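You operate a simulated robot arm through the tools that you are given. There is no shell and no other tool.

Carry out the task below with a simulated robot arm. There is one attempt and no reset: what you move stays moved.

TASK
Set the feeder up for the job on the card.
Fine: both guides, speed and batch as on the card; gate gap from the thickness chart.

Only the result counts: the job must be done as asked and must still hold three seconds after the hand-in. Knocking over, shifting, dropping, spilling or breaking anything else fails it.

THE ROBOT
A 6-joint arm with a two-finger gripper, fixed in place. Base frame: the origin is on the floor under the middle of its stand, x ahead of it, y to its left, z up; the work surface is at about z = 830. Readings come in mm, degrees, newtons and seconds.
It reaches about 1417 mm from its shoulder. Its first joint turns from -166.0 to 166.0 degrees. Payload 3.43 kg.
Tool frame: the origin (TCP) lies between the finger pads and is the grasp point; the fingertips stand 20 mm ahead of it; z points along the fingers, y is the line along which they close. The gripper opens to 190 mm; its body begins 248 mm behind the TCP.
Orientation is that of the tool frame in the base frame, as a unit quaternion [x, y, z, w]. With the fingers straight down and closing along the base's y, the tool's x points along the base's -x, its y along +y and its z along -z.

THE INTERFACE
- The arm moves only by the tool servo_tool. Its argument "steps" is a list that holds one entry, the list of rows, each a list of 7 numbers: the shift along the tool's x, y, z in m, then the turn, a rotation vector about the tool's x, y, z in degrees, then the finger opening in m, from 0 to 0.19. In form: [[[dx, dy, dz, wx, wy, wz, jaw], ...]]. A call has 1 to 20 rows; each row shifts and turns the commanded pose from where the row before left it, along the tool's axes as they then stand. A row lasts 0.2 s, in which the tool goes at most 50 mm and 8.6 degrees; a call with a longer step from one row to the next is refused whole, and so is a gripper value outside its range. Where a pose cannot be reached the arm comes as near as it can. A force on the tool above 50 N (or 10 N above the force at the start of the call, whichever is more), or a blocked arm, ends the call early, and 0.2 s more pass. The fingers move at their own pace (about 153 mm/s each) and stop on an object; they squeeze with about 42 N. The grip force told is the motor's: it shows also when the fingers shut on nothing. Time passes only in rows, and 0.2 s behind the last, so rows that do not move let the fingers close. The reply holds the time, the measured pose of the TCP, the force on the tool along the base axes, the opening and the grip force, in the units named above and with some noise, with the torque about the TCP (base axes, N m) and any sound that the robot's microphone picked up.
- Cameras (640 x 400 px; columns grow to the right, rows downward): "scene" is fixed at [221.3, -649.8, 1545.6]; the picture's right is [0.37, -0.93, 0.00], its down [-0.68, -0.27, -0.68] and it looks along [0.63, 0.25, -0.74] (base axes); focal length 214 px, centre (320, 200). "wrist" rides on the gripper at [70, -8, -288] in the tool frame; the picture's right is [0.12, 0.99, 0.00], its down [-0.96, 0.11, -0.25] and it looks along [-0.24, 0.03, 0.97] (tool axes); focal length 261 px, centre (320, 200).
- camera(camera): a new picture of that camera. No time passes.
- slide_trunk(by): moves the trunk up (or, below 0, down) by that many mm; the arm rides with it, the base frame stays. It gives what a move gives, with no picture.
- pixel_to_xyz(camera, pixels): for up to 12 pixels [column, row] of the newest picture of that camera ("zoom" is the newest enlarged one), the place [x, y, z] in the base frame of the surface seen there, good to about 2 mm. No time passes.
- inspect(camera, box): a new picture of the part [left, top, right, bottom] of that camera's present view, enlarged. No time passes.
- finish_job(): hands the job in; it is judged then, once.

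Unless the task says otherwise, let go and move clear before handing in.

The tools are called after ">>>" as a command line: name --argument value ..., lists and objects as JSON in quotes. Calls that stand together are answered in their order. servo_tool: Moves the arm, as the interface text tells. Its arguments: {"type":"object","properties":{"steps":{"type":"array","items":{"type":"array","items":{"type":"array","items":{"type":"number"}}}}},"required":["steps"]} The other tools are called the same way: slide_trunk (by) moves the trunk up or down; camera (camera) takes a picture; pixel_to_xyz (camera, pixels) gives the place of the surface under pixels of a picture; inspect (camera, box) takes an enlarged picture of a part of a camera's view; finish_job () hands the job in.

At the start:

```text
time_s: 0.0
ee_pos: [650.4, -382.7, 1392.3]
tool_rot: [-0.001, 1.0, -0.001, 0.0]
force: [-0.3, -0.1, -0.1]
ft_torque: [0.0, 0.02, -0.02]
gripper_width: 190.0
grip_force: 0.0
trunk travel left (down, up): [-375.0, 65.0]
```

scene: 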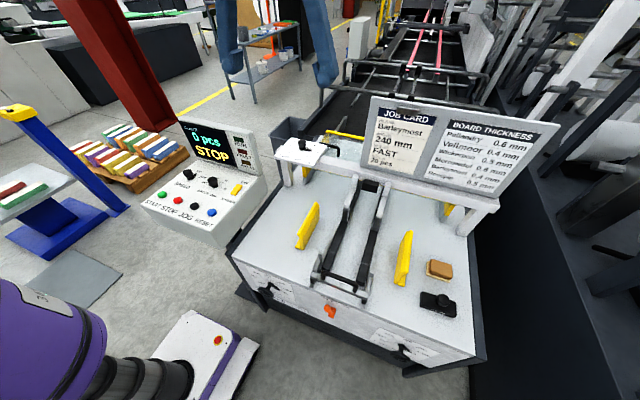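
wrist: 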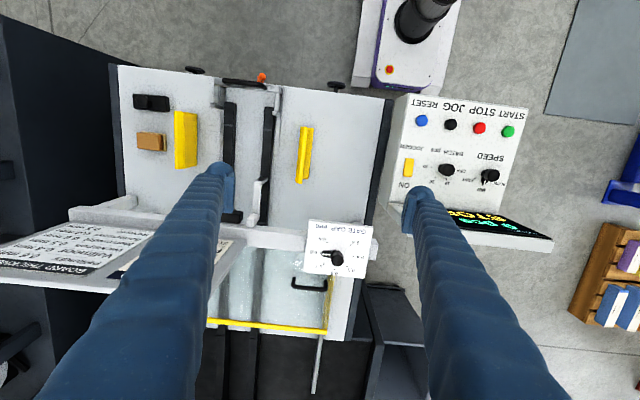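

The pictures show a feeder with a job card and thickness chart (scene 370-540, 100-190), and a control panel at (200,190). I'll zoom in to read the card, chart and controls.

>>> inspect --camera "scene" --box '[355, 90, 455, 180]'

>>> inspect --camera "scene" --box '[420, 105, 550, 195]'

>>> inspect --camera "scene" --box '[135, 110, 275, 250]'

>>> inspect --camera "scene" --box '[225, 250, 480, 380]'

>>> inspect --camera "wrist" --box '[290, 200, 390, 290]'

>>> inspect --camera "wrist" --box '[385, 85, 555, 255]'

```text
4.44 times, centred on (405, 135) of scene
```

zoom: 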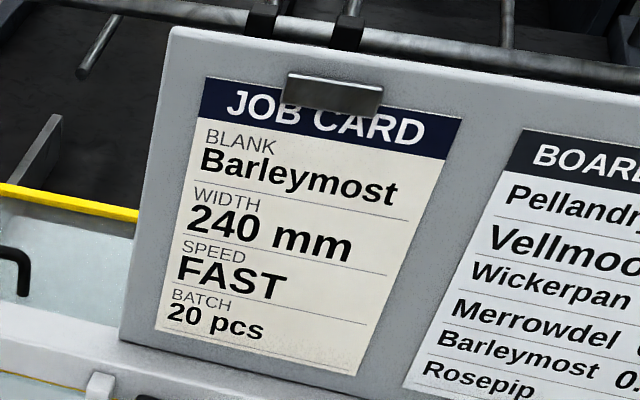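

```text
4.44 times, centred on (485, 150) of scene
```

zoom: 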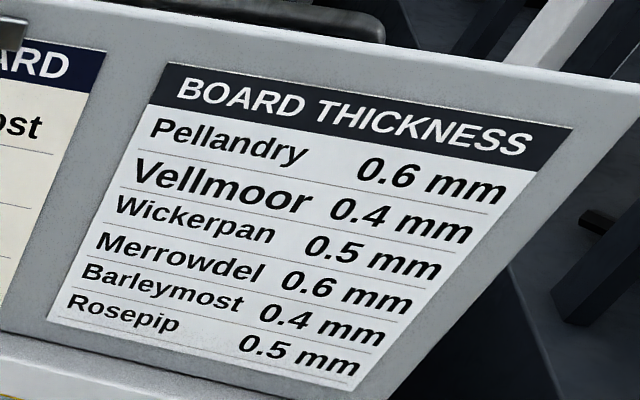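

```text
2.86 times, centred on (205, 180) of scene
```

zoom: 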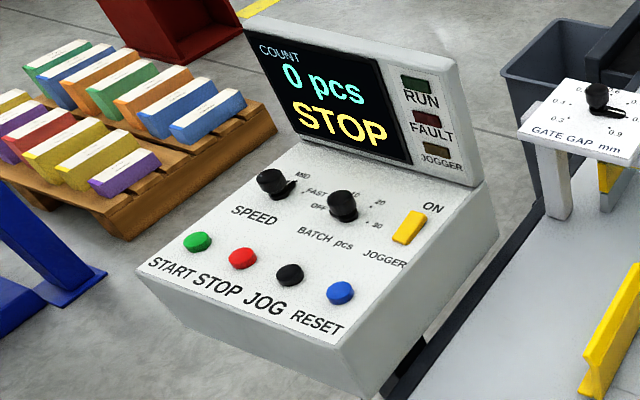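

```text
2.51 times, centred on (352, 315) of scene
```

zoom: 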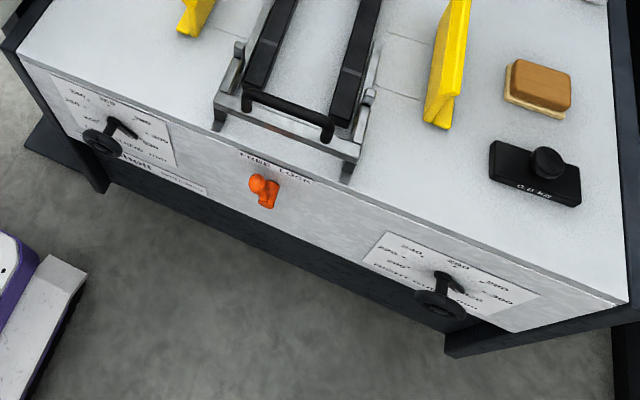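

```text
4.44 times, centred on (340, 245) of wrist
```

zoom: 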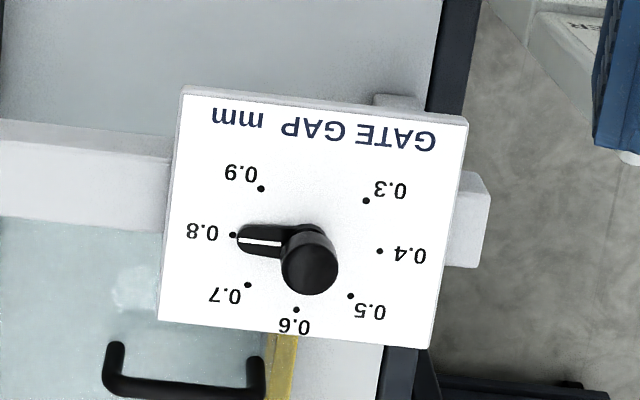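

```text
2.35 times, centred on (470, 170) of wrist
```

zoom: 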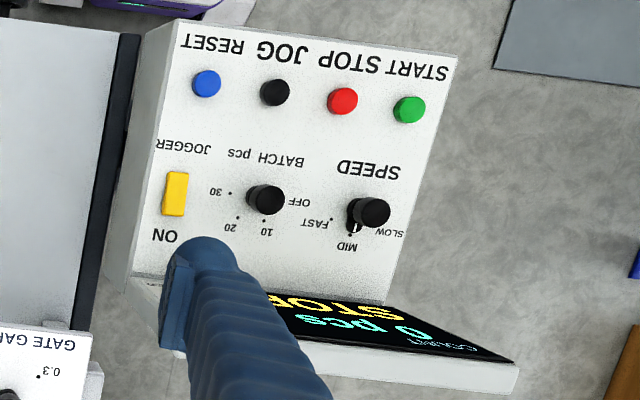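

The card says Barleymost, 240 mm, FAST, 20 pcs, and the chart gives 0.4 mm for Barleymost. The gate dial stands at 0.8. Next I'll locate the main features in 3D.

>>> camera --camera "scene"

>>> pixel_to_xyz --camera "scene" --pixels '[[268, 290], [400, 350], [330, 311], [308, 225], [404, 258], [305, 146], [189, 176], [213, 183], [238, 188], [163, 194], [179, 201], [211, 212]]'

>>> inspect --camera "scene" --box '[235, 260, 335, 330]'

>>> inspect --camera "scene" --box '[360, 325, 450, 380]'

>>> inspect --camera "scene" --box '[270, 125, 340, 175]'

>>> inspect --camera "scene" --box '[170, 160, 260, 220]'

```text
taken
```

scene: 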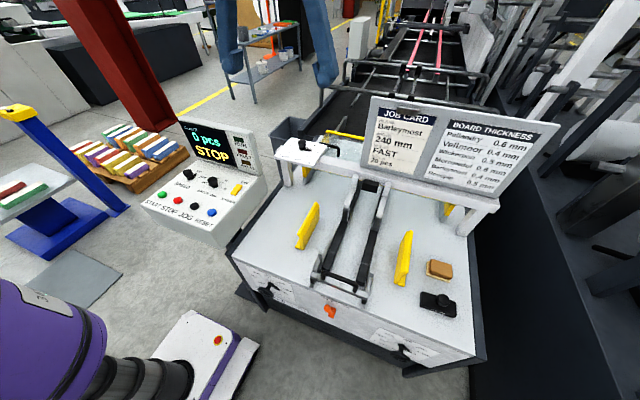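

```text
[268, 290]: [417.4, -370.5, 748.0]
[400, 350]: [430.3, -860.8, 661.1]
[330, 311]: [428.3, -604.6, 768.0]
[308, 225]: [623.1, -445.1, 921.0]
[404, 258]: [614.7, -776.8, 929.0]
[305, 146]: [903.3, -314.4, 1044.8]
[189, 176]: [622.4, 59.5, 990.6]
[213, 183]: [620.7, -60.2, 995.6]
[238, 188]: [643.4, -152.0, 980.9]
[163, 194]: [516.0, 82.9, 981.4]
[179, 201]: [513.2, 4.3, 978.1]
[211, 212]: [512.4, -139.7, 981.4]
```

```text
5.71 times, centred on (285, 295) of scene
```

zoom: 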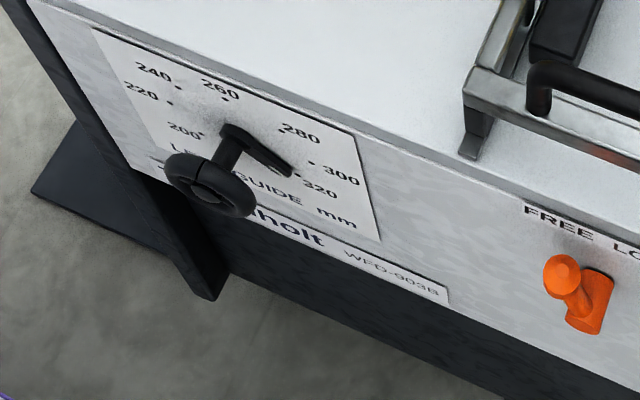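

```text
7.11 times, centred on (405, 352) of scene
```

zoom: 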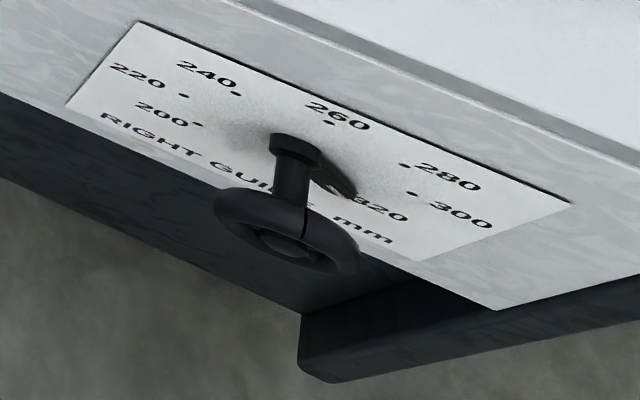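

```text
8.00 times, centred on (305, 150) of scene
```

zoom: 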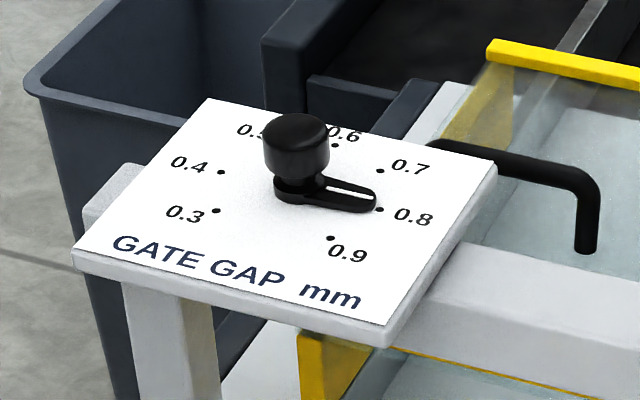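

```text
6.67 times, centred on (215, 190) of scene
```

zoom: 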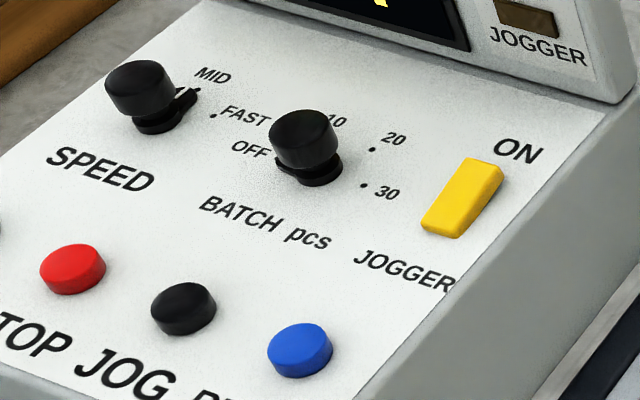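

The orange lever is labelled FREE/LOCK (scene 330,311), and the left and right guide handwheels are on the front face, with pointers around 320. I'll measure the surrounding space and look more closely at the lever and dials.

>>> pixel_to_xyz --camera "scene" --pixels '[[270, 283], [264, 291], [398, 347], [405, 352], [325, 306], [334, 312], [240, 262], [420, 342], [215, 340], [50, 330], [150, 380], [90, 385]]'

>>> inspect --camera "scene" --box '[305, 285, 365, 330]'

>>> inspect --camera "wrist" --box '[120, 50, 400, 220]'

```text
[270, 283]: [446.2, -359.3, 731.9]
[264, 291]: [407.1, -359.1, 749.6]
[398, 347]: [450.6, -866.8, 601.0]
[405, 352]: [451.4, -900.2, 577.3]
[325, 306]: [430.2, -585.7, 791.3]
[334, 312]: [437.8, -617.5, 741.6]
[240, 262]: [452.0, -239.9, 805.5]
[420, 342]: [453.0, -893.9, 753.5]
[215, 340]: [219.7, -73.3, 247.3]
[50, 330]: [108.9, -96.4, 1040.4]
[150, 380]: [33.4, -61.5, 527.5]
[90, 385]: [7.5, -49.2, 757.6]
```

```text
8.89 times, centred on (335, 308) of scene
```

zoom: 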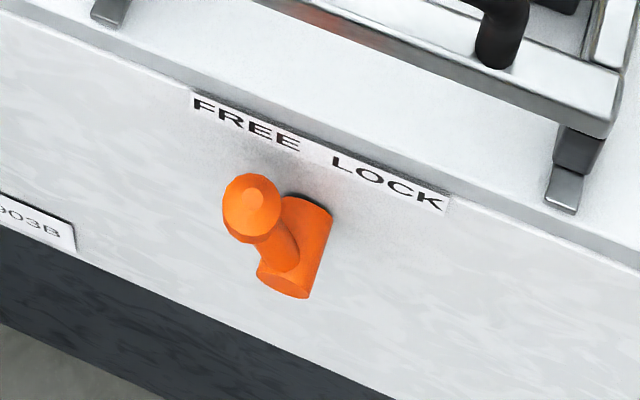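

```text
2.29 times, centred on (260, 135) of wrist
```

zoom: 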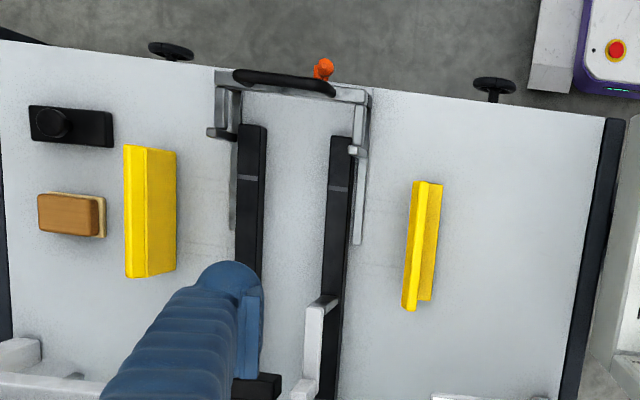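

The orange lever's knob seems to lean toward FREE, but I need a frontal view to be sure. I'll move the arm back and tilt the tool forward so the wrist camera can see the front face.

>>> servo_tool --steps '[[[0.045, -0.012, 0, 0, 0, 0, 0.19], [0.045, -0.012, 0, 0, 0, 0, 0.19], [0.045, -0.012, 0, 0, 0, 0, 0.19], [0.045, -0.012, 0, 0, 0, 0, 0.19], [0.045, -0.012, 0, 0, 0, 0, 0.19], [0.045, -0.012, 0, 0, 0, 0, 0.19], [0.045, -0.012, 0, 0, 0, 0, 0.19], [0.045, -0.012, 0, 0, 0, 0, 0.19], [0, 0, 0, 0, -7.5, 0, 0.19], [0, 0, 0, 0, -7.5, 0, 0.19], [0, 0, 0, 0, -7.5, 0, 0.19], [0, 0, 0, 0, -7.5, 0, 0.19], [0, 0, 0, 0, -7.5, 0, 0.19], [0, 0, 0, 0, -7.5, 0, 0.19]]]'

>>> camera --camera "scene"

>>> camera --camera "wrist"

```text
time_s: 3.0
ee_pos: [285.7, -480.0, 1393.3]
tool_rot: [0.0, 0.924, -0.001, 0.384]
force: [-0.4, 0.1, 0.6]
ft_torque: [0.02, -0.08, 0.04]
gripper_width: 190.2
grip_force: 0.0
trunk travel left (down, up): [-375.0, 65.0]
```

```text
taken
```

scene: 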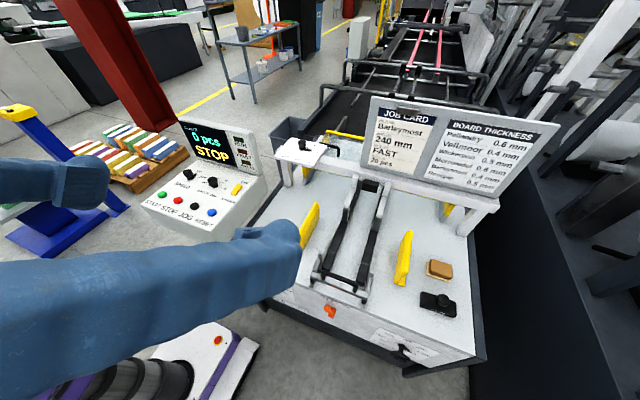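

```text
taken
```

wrist: 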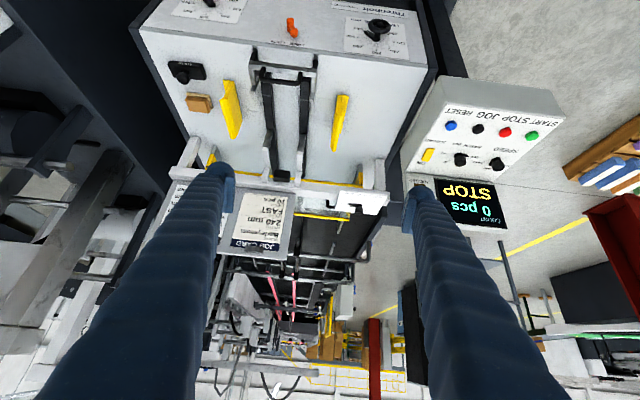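

The view at 45° works, and the front face is now at the top of the wrist image (150-420, 0-60). I'll lower the tool to bring it closer to the centre.

>>> servo_tool --steps '[[[0.034, 0, 0.034, 0, 0, 0, 0.19], [0.034, 0, 0.034, 0, 0, 0, 0.19], [0.034, 0, 0.034, 0, 0, 0, 0.19], [0.034, 0, 0.034, 0, 0, 0, 0.19], [0.034, 0, 0.034, 0, 0, 0, 0.19], [0.034, 0, 0.034, 0, 0, 0, 0.19], [0.034, 0, 0.034, 0, 0, 0, 0.19], [0.034, 0, 0.034, 0, 0, 0, 0.19], [0.034, 0, 0.034, 0, 0, 0, 0.19]]]'

>>> camera --camera "wrist"

>>> camera --camera "scene"

```text
time_s: 5.0
ee_pos: [285.3, -534.1, 998.4]
tool_rot: [0.0, 0.926, 0.014, 0.378]
force: [0.9, -0.3, 0.0]
ft_torque: [0.06, 0.02, 0.05]
gripper_width: 190.0
grip_force: 0.1
out of reach, approached as far as the arm can: row 7, 8, 9
trunk travel left (down, up): [-375.0, 65.0]
```

```text
taken
```

wrist: 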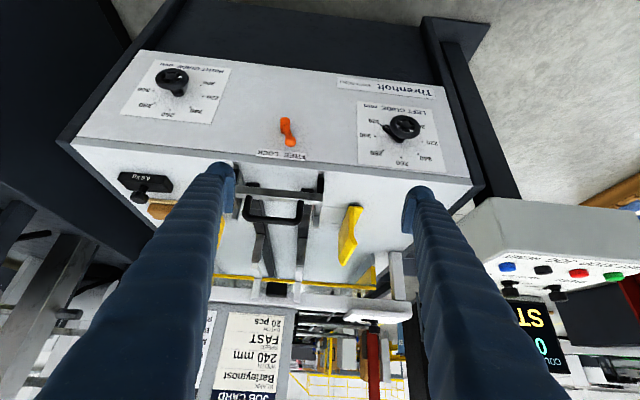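

```text
taken
```

scene: 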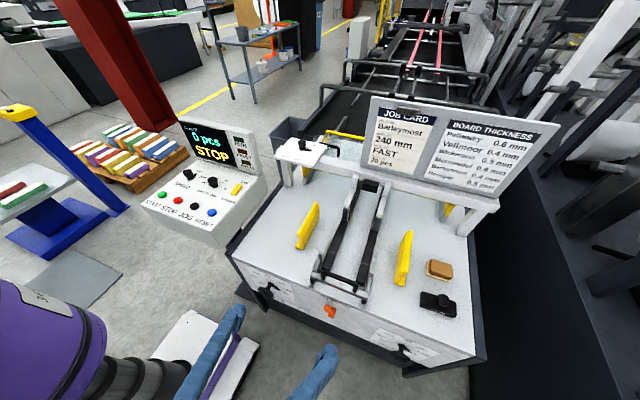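

The arm stopped at its inner reach limit, but the front face is now in view (wrist 120-450, 60-180). I'll zoom in on the dials and the lever.

>>> inspect --camera "wrist" --box '[110, 55, 240, 135]'

>>> inspect --camera "wrist" --box '[240, 100, 330, 170]'

>>> inspect --camera "wrist" --box '[330, 70, 460, 180]'

>>> pixel_to_xyz --camera "wrist" --pixels '[[172, 82], [160, 85], [184, 80], [169, 70], [403, 127], [392, 126], [416, 128], [285, 122], [289, 140], [410, 100], [200, 110], [300, 160]]'

```text
4.92 times, centred on (175, 95) of wrist
```

zoom: 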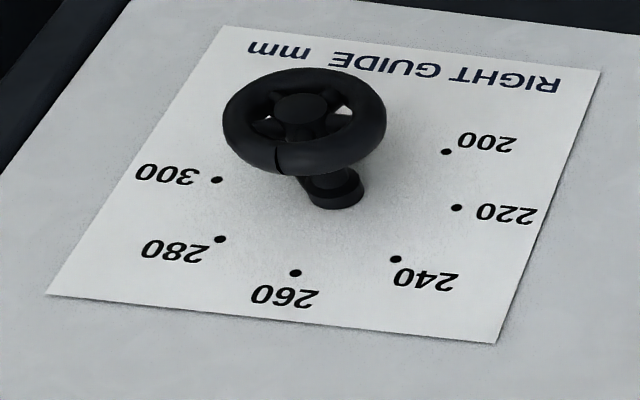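

```text
5.71 times, centred on (285, 135) of wrist
```

zoom: 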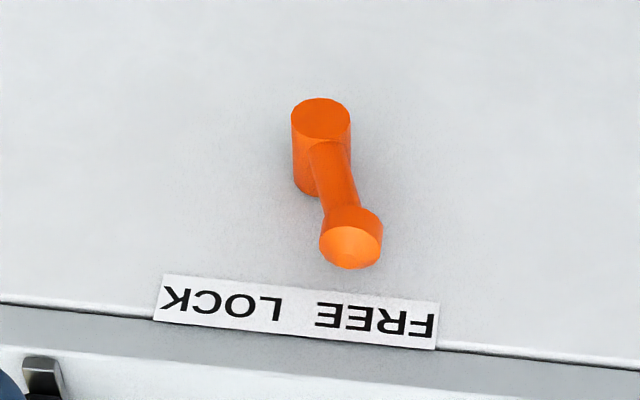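

```text
3.64 times, centred on (395, 125) of wrist
```

zoom: 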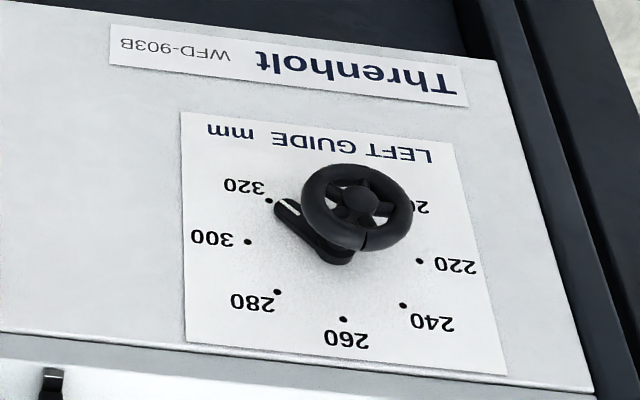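

```text
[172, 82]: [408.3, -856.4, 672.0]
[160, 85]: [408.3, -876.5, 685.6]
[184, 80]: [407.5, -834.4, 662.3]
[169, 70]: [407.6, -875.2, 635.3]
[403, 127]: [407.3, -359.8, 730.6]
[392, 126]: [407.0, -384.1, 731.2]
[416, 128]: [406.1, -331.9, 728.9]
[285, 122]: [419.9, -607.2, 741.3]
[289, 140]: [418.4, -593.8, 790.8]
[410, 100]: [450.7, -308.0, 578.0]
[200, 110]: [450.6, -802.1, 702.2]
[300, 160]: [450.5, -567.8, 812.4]
```

The lever leans to FREE: the hub is at (-607,741) and the knob at (-594,791). Both guide pointers are near 320. I'll measure the wheel hubs, pointers and dial marks precisely.

>>> pixel_to_xyz --camera "zoom" --pixels '[[360, 200], [310, 200], [405, 210], [362, 172], [362, 238], [287, 205], [340, 255], [268, 200], [343, 318], [418, 261], [402, 305], [247, 241]]'

>>> pixel_to_xyz --camera "wrist" --pixels '[[170, 76], [158, 78], [185, 74], [169, 70], [173, 87], [178, 94], [170, 110], [190, 107], [203, 96], [200, 85], [154, 91], [155, 103]]'

```text
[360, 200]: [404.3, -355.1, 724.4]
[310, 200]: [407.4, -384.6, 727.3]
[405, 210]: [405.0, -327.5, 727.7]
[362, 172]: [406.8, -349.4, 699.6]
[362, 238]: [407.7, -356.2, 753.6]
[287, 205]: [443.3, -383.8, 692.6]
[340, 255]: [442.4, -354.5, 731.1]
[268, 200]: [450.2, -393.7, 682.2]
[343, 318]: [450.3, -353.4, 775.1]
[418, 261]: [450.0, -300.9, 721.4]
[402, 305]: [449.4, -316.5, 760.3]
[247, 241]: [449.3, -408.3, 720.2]
```

```text
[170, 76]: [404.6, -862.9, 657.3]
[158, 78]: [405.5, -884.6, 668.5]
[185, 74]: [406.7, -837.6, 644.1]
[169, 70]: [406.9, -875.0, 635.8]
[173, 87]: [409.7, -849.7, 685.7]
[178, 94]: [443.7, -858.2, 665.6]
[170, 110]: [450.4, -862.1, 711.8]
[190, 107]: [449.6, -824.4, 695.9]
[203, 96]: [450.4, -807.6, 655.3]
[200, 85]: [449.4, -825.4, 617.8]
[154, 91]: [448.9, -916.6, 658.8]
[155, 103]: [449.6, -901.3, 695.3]
```

Left wheel: axis at y≈-354.6, z≈722. Right wheel: axis at y≈-862, z≈658. Both have 45° per 20 mm, with 260 at the top and 240 at upper left. I'll bring the tool to point horizontally along +x, moving toward -y to stay in reach.

>>> servo_tool --steps '[[[0, -0.02, 0, 0, -7.5, 0, 0.19], [0, -0.02, 0, 0, -7.5, 0, 0.19], [0, -0.02, 0, 0, -7.5, 0, 0.19], [0, -0.02, 0, 0, -7.5, 0, 0.19], [0, -0.02, 0, 0, -7.5, 0, 0.19], [0, -0.02, 0, 0, -7.5, 0, 0.19]]]'

>>> camera --camera "wrist"

>>> camera --camera "scene"

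```text
time_s: 6.4
ee_pos: [282.6, -674.2, 1011.9]
tool_rot: [0.0, 0.707, 0.0, 0.707]
force: [0.3, -0.5, 1.3]
ft_torque: [0.01, 0.05, 0.04]
gripper_width: 190.0
grip_force: 0.1
out of reach, approached as far as the arm can: row 1, 2
trunk travel left (down, up): [-375.0, 65.0]
```

```text
taken
```

wrist: 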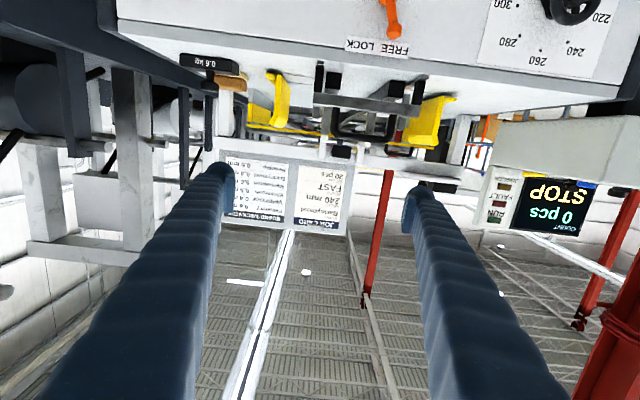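

```text
taken
```

scene: 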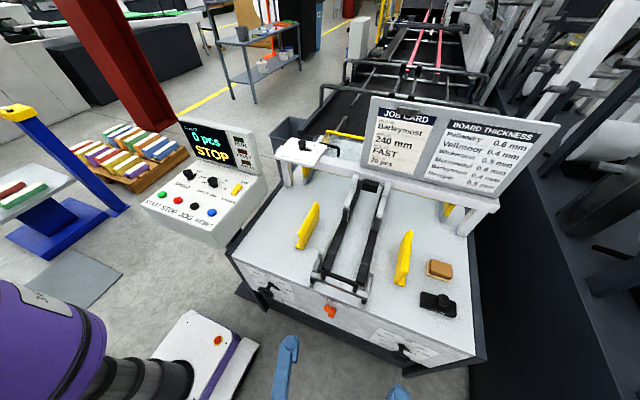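

The tool is now horizontal along +x at (283,-674,1012). I'll lower it toward the right wheel (y≈-862, z≈650), keeping x=283 for clearance.

>>> servo_tool --steps '[[[0.044, -0.021, -0.003, 0, 0, 0, 0.19], [0.044, -0.021, -0.003, 0, 0, 0, 0.19], [0.044, -0.021, -0.003, 0, 0, 0, 0.19], [0.044, -0.021, -0.003, 0, 0, 0, 0.19], [0.044, -0.021, -0.003, 0, 0, 0, 0.19], [0.044, -0.021, -0.003, 0, 0, 0, 0.19], [0.044, -0.021, -0.003, 0, 0, 0, 0.19], [0.044, -0.021, -0.003, 0, 0, 0, 0.19], [0.044, -0.021, -0.003, 0, 0, 0, 0.19]]]'

>>> camera --camera "wrist"

>>> camera --camera "scene"

```text
time_s: 8.4
ee_pos: [272.9, -768.1, 779.6]
tool_rot: [0.001, 0.709, -0.001, 0.705]
force: [-0.2, 0.6, -0.6]
ft_torque: [-0.03, 0.01, 0.01]
gripper_width: 189.6
grip_force: 0.0
out of reach, approached as far as the arm can: row 6, 7, 8, 9
trunk travel left (down, up): [-375.0, 65.0]
```

```text
taken
```

wrist: 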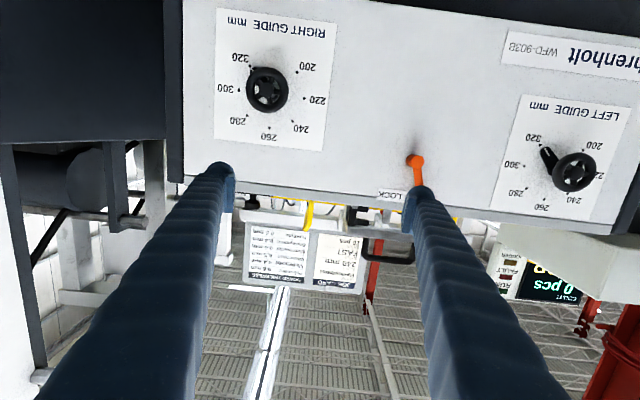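

```text
taken
```

scene: 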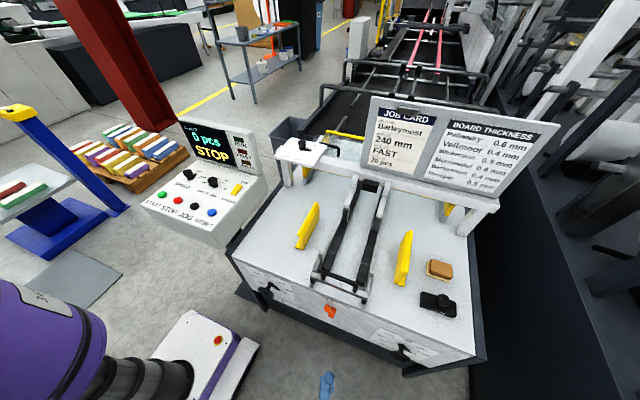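

The arm stopped at z≈780, but both dials and the lever are now nearly frontal (right dial at 267,88; left at 572,172). I'll zoom in on each.

>>> inspect --camera "wrist" --box '[210, 5, 340, 155]'

>>> inspect --camera "wrist" --box '[490, 90, 640, 230]'

>>> inspect --camera "wrist" --box '[370, 130, 460, 215]'

>>> slide_trunk --by -100

```text
2.67 times, centred on (275, 80) of wrist
```

zoom: 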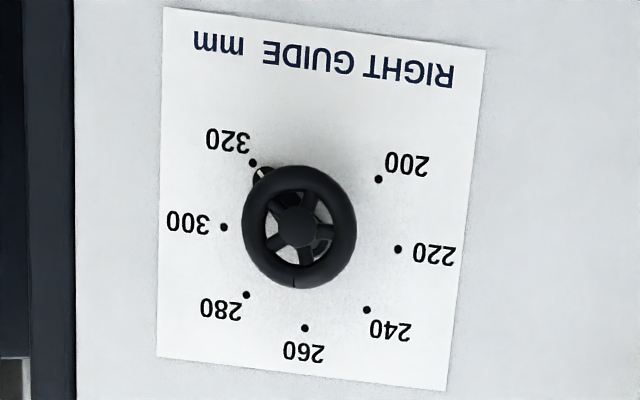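

```text
2.86 times, centred on (565, 160) of wrist
```

zoom: 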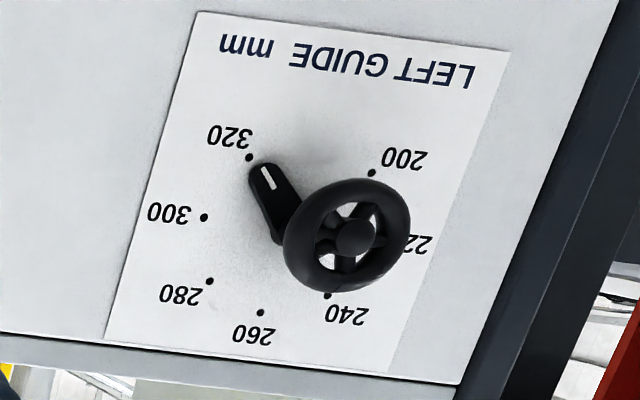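

```text
4.71 times, centred on (415, 172) of wrist
```

zoom: 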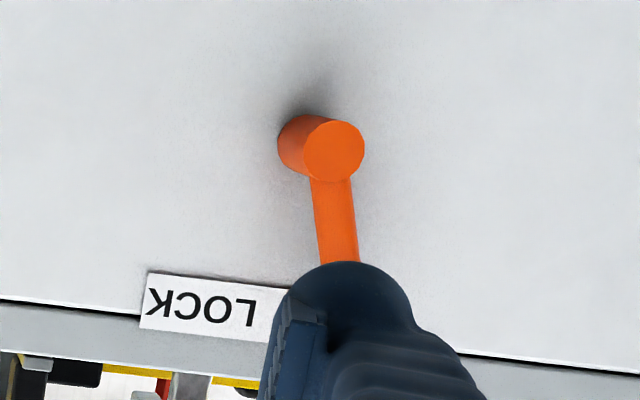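

```text
time_s: 9.7
ee_pos: [272.4, -767.4, 680.5]
tool_rot: [0.001, 0.709, -0.001, 0.705]
force: [-0.3, -0.2, 0.6]
ft_torque: [-0.03, 0.02, 0.0]
gripper_width: 190.1
grip_force: 0.1
trunk travel left (down, up): [-275.0, 165.0]
```

Both pointers stand at 320, so each wheel needs 180° counter-clockwise (seen from the front) to reach 240. I'll lower the trunk a bit more and align with the right wheel axis.

>>> slide_trunk --by -80

>>> servo_tool --steps '[[[-0.02, -0.032, 0, 0, 0, 0, 0.12], [-0.02, -0.032, 0, 0, 0, 0, 0.12], [-0.018, -0.031, 0, 0, 0, 0, 0.12], [0, 0, 0, 0, 0, 0, 0.12]]]'

>>> camera --camera "wrist"

>>> camera --camera "scene"

```text
time_s: 10.9
ee_pos: [271.8, -767.8, 600.6]
tool_rot: [0.002, 0.709, -0.002, 0.705]
force: [0.3, 0.0, -0.3]
ft_torque: [0.02, 0.02, -0.01]
gripper_width: 189.9
grip_force: 0.1
trunk travel left (down, up): [-195.0, 245.0]
```

```text
time_s: 11.9
ee_pos: [268.8, -829.1, 682.2]
tool_rot: [0.001, 0.708, -0.001, 0.706]
force: [0.1, 0.0, -0.1]
ft_torque: [-0.02, 0.13, -0.1]
gripper_width: 120.2
grip_force: 0.1
out of reach, approached as far as the arm can: row 1, 2, 3
trunk travel left (down, up): [-195.0, 245.0]
```

```text
taken
```

wrist: 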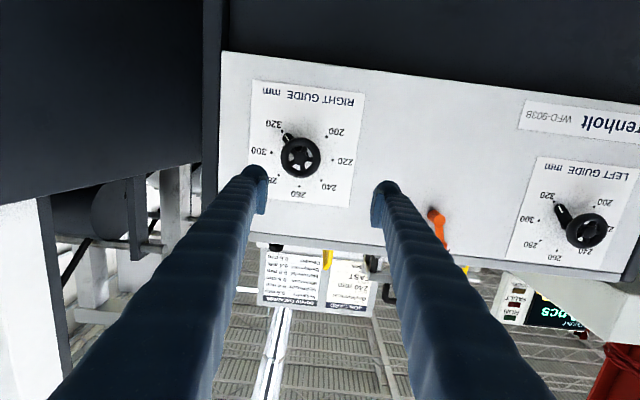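

```text
taken
```

scene: 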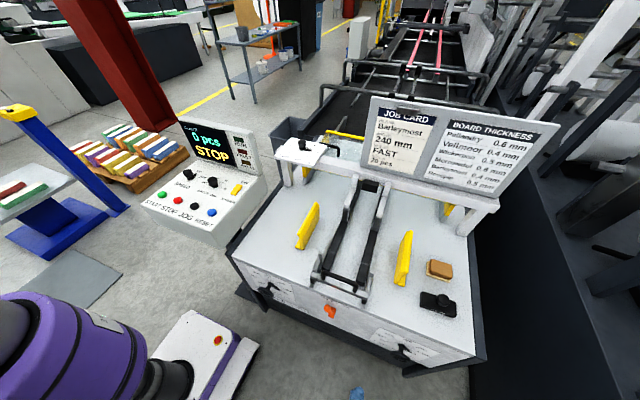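

The arm stopped short again at (269,-829,682), so something in its joint configuration is limiting it. I'll probe the visible arm geometry and try small moves to see which directions are reachable.

>>> pixel_to_xyz --camera "scene" --pixels '[[10, 330], [30, 310], [50, 300], [80, 315], [110, 330], [130, 350], [60, 370], [20, 395], [100, 395], [160, 380], [5, 300], [180, 385]]'

>>> inspect --camera "scene" --box '[0, 270, 220, 400]'

```text
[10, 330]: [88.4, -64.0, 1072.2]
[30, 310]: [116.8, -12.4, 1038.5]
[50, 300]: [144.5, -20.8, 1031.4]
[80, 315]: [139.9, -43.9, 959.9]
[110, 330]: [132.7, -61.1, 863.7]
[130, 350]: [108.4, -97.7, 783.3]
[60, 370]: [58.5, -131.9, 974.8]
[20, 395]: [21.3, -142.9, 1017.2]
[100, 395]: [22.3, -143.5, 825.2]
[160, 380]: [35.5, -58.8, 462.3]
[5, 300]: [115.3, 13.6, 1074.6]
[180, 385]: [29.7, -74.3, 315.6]
```

```text
2.91 times, centred on (110, 335) of scene
```

zoom: 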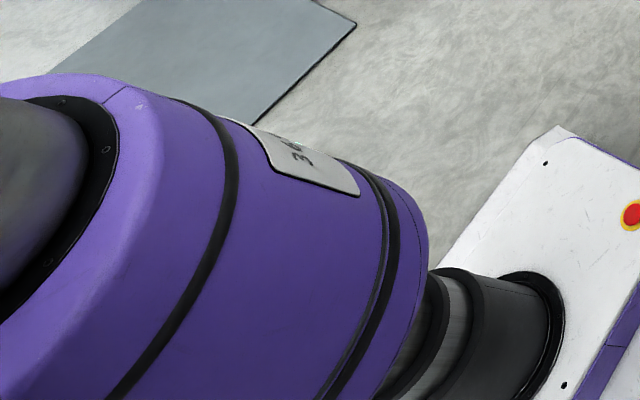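

The torso geometry puts the shoulder near z≈1220 now, so the limit is the outer reach. Lowering the trunk further should fix this. I'll lower it 140 mm and realign with the right wheel axis.

>>> slide_trunk --by -140

>>> servo_tool --steps '[[[-0.03, -0.008, 0, 0, 0, 0, 0.12], [-0.03, -0.008, 0, 0, 0, 0, 0.12], [-0.03, -0.008, 0, 0, 0, 0, 0.12], [-0.026, -0.009, 0, 0, 0, 0, 0.12], [0, 0, 0, 0, 0, 0, 0.12]]]'

>>> camera --camera "wrist"

```text
time_s: 13.6
ee_pos: [268.5, -828.2, 542.6]
tool_rot: [0.002, 0.709, -0.002, 0.705]
force: [-0.3, 0.0, 0.2]
ft_torque: [0.03, -0.02, 0.0]
gripper_width: 120.0
grip_force: 0.1
trunk travel left (down, up): [-55.0, 385.0]
```

```text
time_s: 14.8
ee_pos: [269.7, -863.6, 656.3]
tool_rot: [0.001, 0.709, -0.001, 0.705]
force: [0.2, 0.6, 0.3]
ft_torque: [-0.01, 0.0, 0.02]
gripper_width: 120.1
grip_force: 0.1
trunk travel left (down, up): [-55.0, 385.0]
```

```text
taken
```

wrist: 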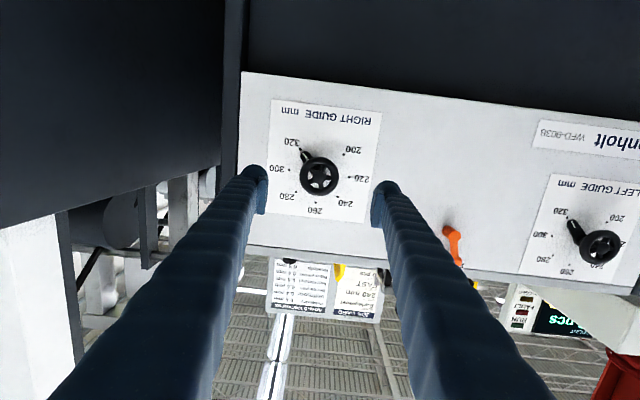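

The arm reached the spot, and the right wheel is in front at (319,176). I'll measure the hub and rim accurately from here.

>>> inspect --camera "wrist" --box '[260, 95, 385, 225]'

>>> pixel_to_xyz --camera "wrist" --pixels '[[319, 175], [302, 175], [336, 177], [319, 160], [318, 192], [305, 155], [315, 205], [293, 192], [289, 170], [350, 178], [337, 196], [345, 155]]'

```text
3.08 times, centred on (322, 160) of wrist
```

zoom: 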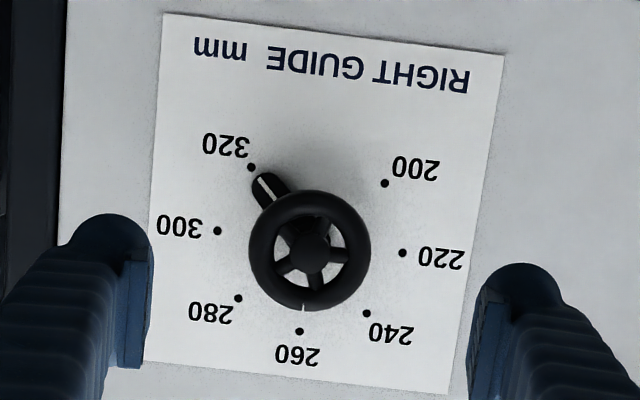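

```text
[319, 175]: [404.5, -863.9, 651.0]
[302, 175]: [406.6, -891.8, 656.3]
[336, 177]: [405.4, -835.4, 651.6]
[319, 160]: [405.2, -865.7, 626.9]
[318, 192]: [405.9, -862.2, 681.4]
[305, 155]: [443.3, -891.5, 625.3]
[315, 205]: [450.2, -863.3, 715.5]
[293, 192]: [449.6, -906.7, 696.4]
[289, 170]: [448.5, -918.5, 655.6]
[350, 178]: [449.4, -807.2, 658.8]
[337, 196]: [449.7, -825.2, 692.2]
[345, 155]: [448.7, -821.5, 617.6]
```

The right wheel axis is at y≈-863, z≈655 and the rim radius is about 30. The TCP is aligned, so I'll approach to x≈408 with the fingers around the rim and then close.

>>> servo_tool --steps '[[[0.0005, 0.0005, 0.046, 0, 0, 0, 0.12], [0.0005, 0, 0.046, 0, 0, 0, 0.12], [0, 0, 0.046, 0, 0, 0, 0.12], [0, 0, 0, 0, 0, 0, 0.12]]]'

>>> camera --camera "wrist"

>>> camera --camera "scene"

```text
time_s: 15.8
ee_pos: [410.3, -861.0, 660.1]
tool_rot: [0.001, 0.71, -0.001, 0.705]
force: [-0.2, 0.2, -0.1]
ft_torque: [0.01, -0.01, -0.01]
gripper_width: 120.1
grip_force: 0.2
trunk travel left (down, up): [-55.0, 385.0]
```

```text
taken
```

wrist: 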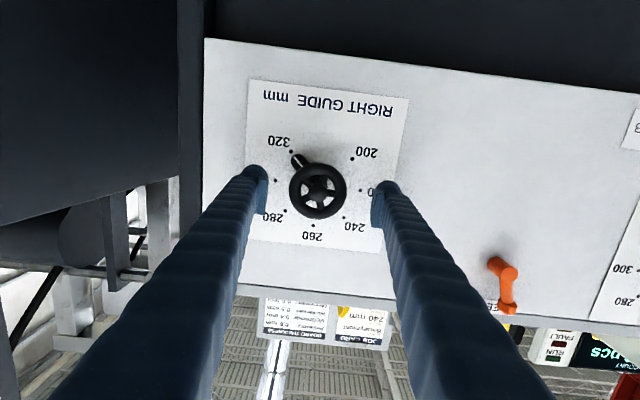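

```text
taken
```

scene: 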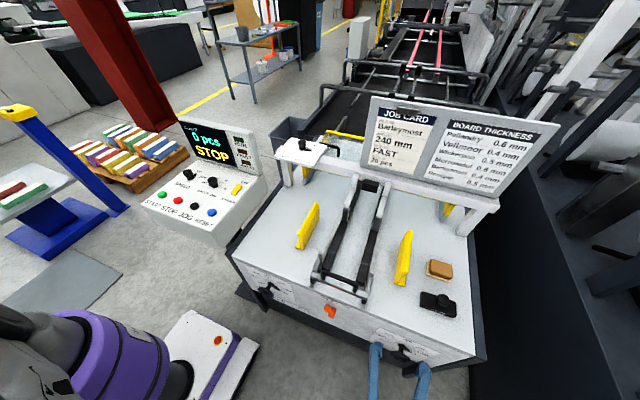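

The fingers straddle the wheel and the TCP is about 5 mm too high. I'll correct that and close on the rim.

>>> servo_tool --steps '[[[0.005, -0.002, 0, 0, -0.4, 0, 0.12], [0, 0, 0, 0, 0, 0, 0.09], [0, 0, 0, 0, 0, 0, 0.07], [0, 0, 0, 0, 0, 0, 0.05], [0, 0, 0, 0, 0, 0, 0.04], [0, 0, 0, 0, 0, 0, 0.04]]]'

>>> camera --camera "wrist"

```text
time_s: 17.2
ee_pos: [408.6, -863.9, 656.0]
tool_rot: [0.002, 0.707, -0.002, 0.708]
force: [6.4, -19.5, -0.3]
ft_torque: [-0.02, 0.04, -0.23]
gripper_width: 65.6
grip_force: 44.3
trunk travel left (down, up): [-55.0, 385.0]
```

```text
taken
```

wrist: 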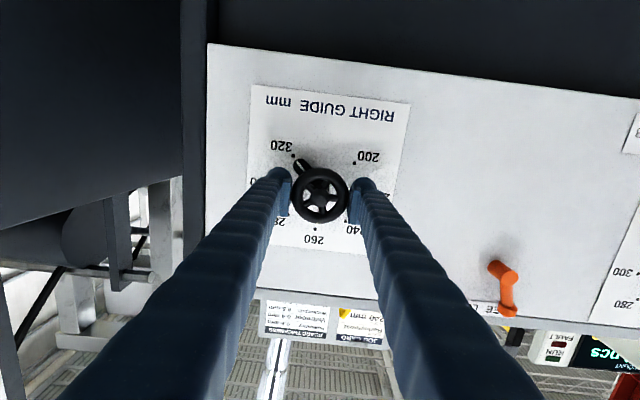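

The wheel is gripped (65.6 mm, 44 N), with a side load of -19.5 N in y. I'll shift slightly toward -y to relieve it before twisting.

>>> servo_tool --steps '[[[0, -0.001, 0, 0, 0, 0, 0.04], [0, 0, 0, 0, 0, 0, 0.04]]]'

```text
time_s: 17.8
ee_pos: [408.3, -863.6, 655.3]
tool_rot: [0.0, 0.706, 0.0, 0.708]
force: [1.6, -7.2, 5.9]
ft_torque: [0.0, -0.22, 0.1]
gripper_width: 65.7
grip_force: 45.0
trunk travel left (down, up): [-55.0, 385.0]
```

The side load fell to -7 N. I'll start twisting counter-clockwise (negative about tool z) in a few small rows and check the response.

>>> servo_tool --steps '[[[0, -0.0005, 0, 0, 0, -4, 0.04], [0, 0, 0, 0, 0, -4, 0.04], [0, 0, 0, 0, 0, -4, 0.04], [0, 0, 0, 0, 0, -4, 0.04], [0, 0, 0, 0, 0, -4, 0.04]]]'

>>> camera --camera "wrist"

```text
time_s: 19.0
ee_pos: [407.1, -863.5, 655.9]
tool_rot: [-0.123, 0.695, -0.125, 0.698]
force: [-10.7, 12.7, 21.1]
ft_torque: [0.03, -0.29, 0.35]
gripper_width: 65.4
grip_force: 44.6
trunk travel left (down, up): [-55.0, 385.0]
```

```text
taken
```

wrist: 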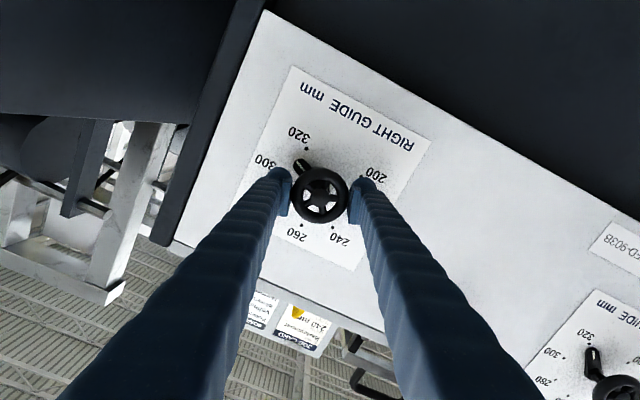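

The pointer turns with the gripper and now sits about 20° from 320. I'll add a small centring correction and keep turning.

>>> servo_tool --steps '[[[-0.0013, 0.0003, -0.0005, 0, 0, -4, 0.04], [0, 0, 0, 0, 0, -5, 0.04], [0, 0, 0, 0, 0, -5, 0.04], [0, 0, 0, 0, 0, -5, 0.04], [0, 0, 0, 0, 0, -5, 0.04], [0, 0, 0, 0, 0, -5, 0.04], [0, 0, 0, 0, 0, -5, 0.04], [0, 0, 0, 0, 0, -5, 0.04]]]'

>>> camera --camera "wrist"

```text
time_s: 19.9
ee_pos: [407.5, -869.4, 648.7]
tool_rot: [-0.217, 0.671, -0.207, 0.678]
force: [-6.1, 12.6, 9.6]
ft_torque: [-0.04, 0.82, -0.84]
gripper_width: 65.7
grip_force: 45.2
out of reach, approached as far as the arm can: row 3, 4
trunk travel left (down, up): [-55.0, 385.0]
stopped in row 4: the force on the tool passed its limit at 58 N (the readings are from after the stop); the commanded pose is now the measured one
```

```text
taken
```

wrist: 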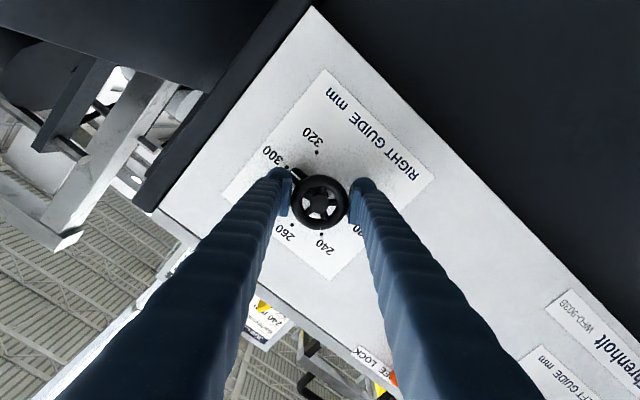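

The tool hit a wrist limit about 36° in, and the pointer is now near 300. I'll release, back off, and roll the tool the other way so I can regrasp with more travel.

>>> servo_tool --steps '[[[0, 0, 0, 0, 0, 0, 0.09], [0, 0, 0, 0, 0, 0, 0.13], [0, 0, -0.03, 0, 0, 0, 0.13], [0, 0, -0.04, 0, 0, 0, 0.13], [0, 0, -0.03, 0, 0, 8, 0.13], [0, 0, 0, 0, 0, 8, 0.13], [0, 0, 0, 0, 0, 8, 0.13], [0, 0, 0, 0, 0, 8, 0.13], [0, 0, 0, 0, 0, 8, 0.13], [0, 0, 0, 0, 0, 8, 0.13], [0, 0, 0, 0, 0, 8, 0.13], [0, 0, 0, 0, 0, 8, 0.13], [0, 0, 0, 0, 0, 8, 0.13], [0, 0, 0, 0, 0, 8, 0.13], [0, 0, 0, 0, 0, 8, 0.13], [0, 0, 0, 0, 0, 8, 0.13], [0, 0, 0, 0, 0, 8, 0.13], [0, 0, 0, 0, 0, 8, 0.13], [0, 0, 0, 0, 0, 8, 0.13]]]'

>>> camera --camera "wrist"

```text
time_s: 23.9
ee_pos: [309.2, -872.2, 646.0]
tool_rot: [0.475, 0.522, 0.484, 0.518]
force: [-0.3, 0.7, 0.0]
ft_torque: [0.0, -0.01, -0.01]
gripper_width: 130.1
grip_force: 0.0
trunk travel left (down, up): [-55.0, 385.0]
```

```text
taken
```

wrist: 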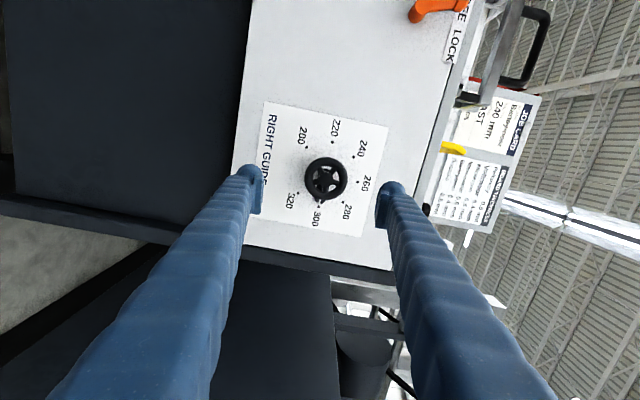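

The tool is rolled to about +85° and the pointer reads about 300. I'll recentre on the axis and roll another 40°, so the remaining 135° twist stays within range.

>>> servo_tool --steps '[[[0.0084, 0.0097, 0, 0, 0, 0, 0.12], [0, 0, 0, 0, 0, 8, 0.12], [0, 0, 0, 0, 0, 8, 0.12], [0, 0, 0, 0, 0, 8, 0.12], [0, 0, 0, 0, 0, 8, 0.12], [0, 0, 0, 0, 0, 8, 0.12], [0, 0, 0, 0, 0, 0, 0.12]]]'

>>> inspect --camera "wrist" --box '[240, 100, 400, 240]'

>>> camera --camera "scene"

```text
time_s: 25.5
ee_pos: [309.0, -862.5, 655.5]
tool_rot: [0.624, 0.329, 0.631, 0.323]
force: [0.5, -0.1, 0.0]
ft_torque: [0.02, 0.0, -0.05]
gripper_width: 120.1
grip_force: 0.0
trunk travel left (down, up): [-55.0, 385.0]
```

```text
2.86 times, centred on (320, 170) of wrist
```

zoom: 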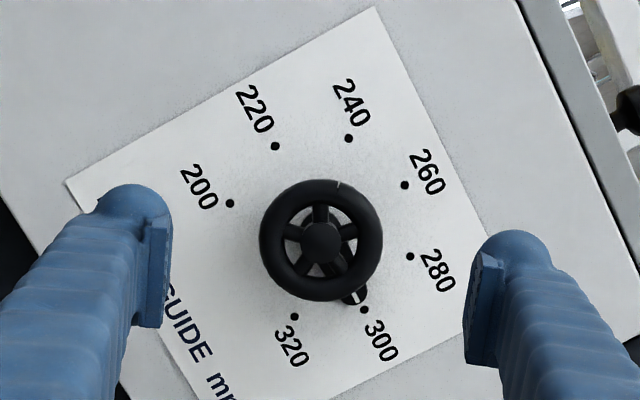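

```text
taken
```

scene: 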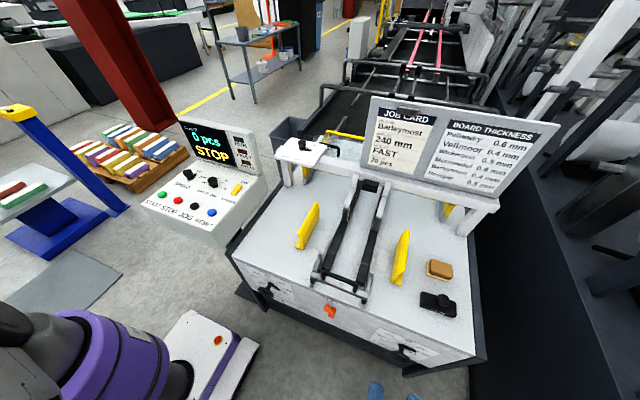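

The wheel pointer is just short of 300 (zoom 354,293). I'll fix the 0.7° yaw error, approach, and grip again.

>>> servo_tool --steps '[[[0, 0, 0, -0.4, -0.57, 0, 0.12], [0, 0, 0.04, 0, 0, 0, 0.12], [0, 0, 0.04, 0, 0, 0, 0.12], [0, 0, 0.019, 0, 0, 0, 0.12], [0, 0, 0, 0, 0, 0, 0.12]]]'

>>> camera --camera "wrist"

```text
time_s: 26.7
ee_pos: [406.6, -860.4, 656.5]
tool_rot: [0.626, 0.325, 0.629, 0.327]
force: [0.7, 0.1, 0.2]
ft_torque: [-0.02, -0.03, 0.0]
gripper_width: 120.2
grip_force: 0.0
trunk travel left (down, up): [-55.0, 385.0]
```

```text
taken
```

wrist: 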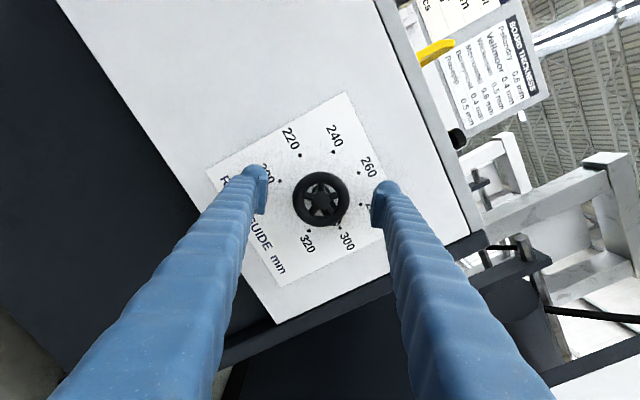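

The ring centre sits slightly off the TCP (image 321,200 versus 319.6,196.6). I'll shift about 3 mm to centre it and then close.

>>> servo_tool --steps '[[[-0.0032, 0.0012, 0.001, 0, 0, 0, 0.12], [0, 0, 0, 0, 0, 0, 0.09], [0, 0, 0, 0, 0, 0, 0.075], [0, 0, 0, 0, 0, 0, 0.06], [0, 0, 0, 0, 0, 0, 0.04], [0, 0, 0, 0, 0, 0, 0.04]]]'

```text
time_s: 28.1
ee_pos: [406.9, -863.9, 655.2]
tool_rot: [0.625, 0.325, 0.63, 0.326]
force: [1.6, -4.6, 3.4]
ft_torque: [-0.01, -0.05, -0.04]
gripper_width: 65.4
grip_force: 44.8
trunk travel left (down, up): [-55.0, 385.0]
```

The grip is well centred (about 5 N side load). I'll turn 60° counter-clockwise in 5° rows and check.

>>> servo_tool --steps '[[[0, 0, 0, 0, 0, -5, 0.04], [0, 0, 0, 0, 0, -5, 0.04], [0, 0, 0, 0, 0, -5, 0.04], [0, 0, 0, 0, 0, -5, 0.04], [0, 0, 0, 0, 0, -5, 0.04], [0, 0, 0, 0, 0, -5, 0.04], [0, 0, 0, 0, 0, -5, 0.04], [0, 0, 0, 0, 0, -5, 0.04], [0, 0, 0, 0, 0, -5, 0.04], [0, 0, 0, 0, 0, -5, 0.04], [0, 0, 0, 0, 0, -5, 0.04], [0, 0, 0, 0, 0, -5, 0.04]]]'

>>> inspect --camera "wrist" --box '[240, 120, 400, 260]'

```text
time_s: 30.7
ee_pos: [407.4, -864.8, 655.5]
tool_rot: [0.378, 0.595, 0.382, 0.597]
force: [-22.8, 23.4, -14.1]
ft_torque: [0.04, 0.13, -0.02]
gripper_width: 65.4
grip_force: 45.2
trunk travel left (down, up): [-55.0, 385.0]
```

```text
2.86 times, centred on (320, 190) of wrist
```

zoom: 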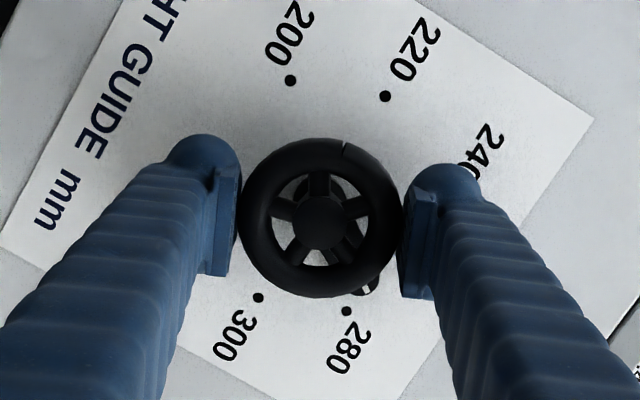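

The pointer has passed 280 and reads about 275. I'll add a small centring correction and continue 60° more.

>>> servo_tool --steps '[[[0.0013, -0.0001, -0.0008, 0, 0, -5, 0.04], [0, 0, 0, 0, 0, -5, 0.04], [0, 0, 0, 0, 0, -5, 0.04], [0, 0, 0, 0, 0, -5, 0.04], [0, 0, 0, 0, 0, -5, 0.04], [0, 0, 0, 0, 0, -5, 0.04], [0, 0, 0, 0, 0, -5, 0.04], [0, 0, 0, 0, 0, -5, 0.04], [0, 0, 0, 0, 0, -5, 0.04], [0, 0, 0, 0, 0, -5, 0.04], [0, 0, 0, 0, 0, -5, 0.04], [0, 0, 0, 0, 0, -5, 0.04]]]'

>>> inspect --camera "wrist" --box '[240, 120, 400, 260]'

```text
time_s: 33.3
ee_pos: [408.1, -865.1, 655.3]
tool_rot: [0.03, 0.705, 0.032, 0.708]
force: [-6.1, 3.8, -7.8]
ft_torque: [0.01, 0.03, 0.25]
gripper_width: 65.4
grip_force: 45.3
trunk travel left (down, up): [-55.0, 385.0]
```

```text
2.86 times, centred on (320, 190) of wrist
```

zoom: 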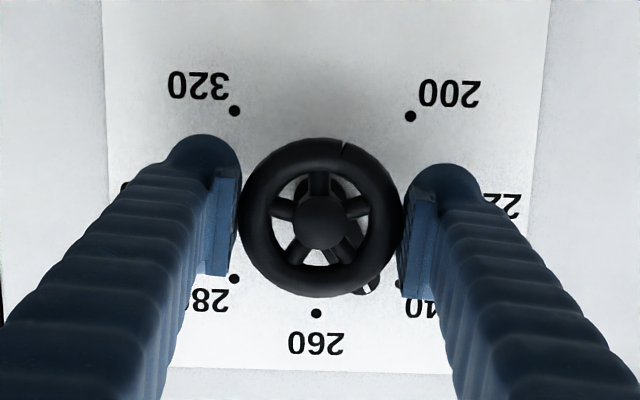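

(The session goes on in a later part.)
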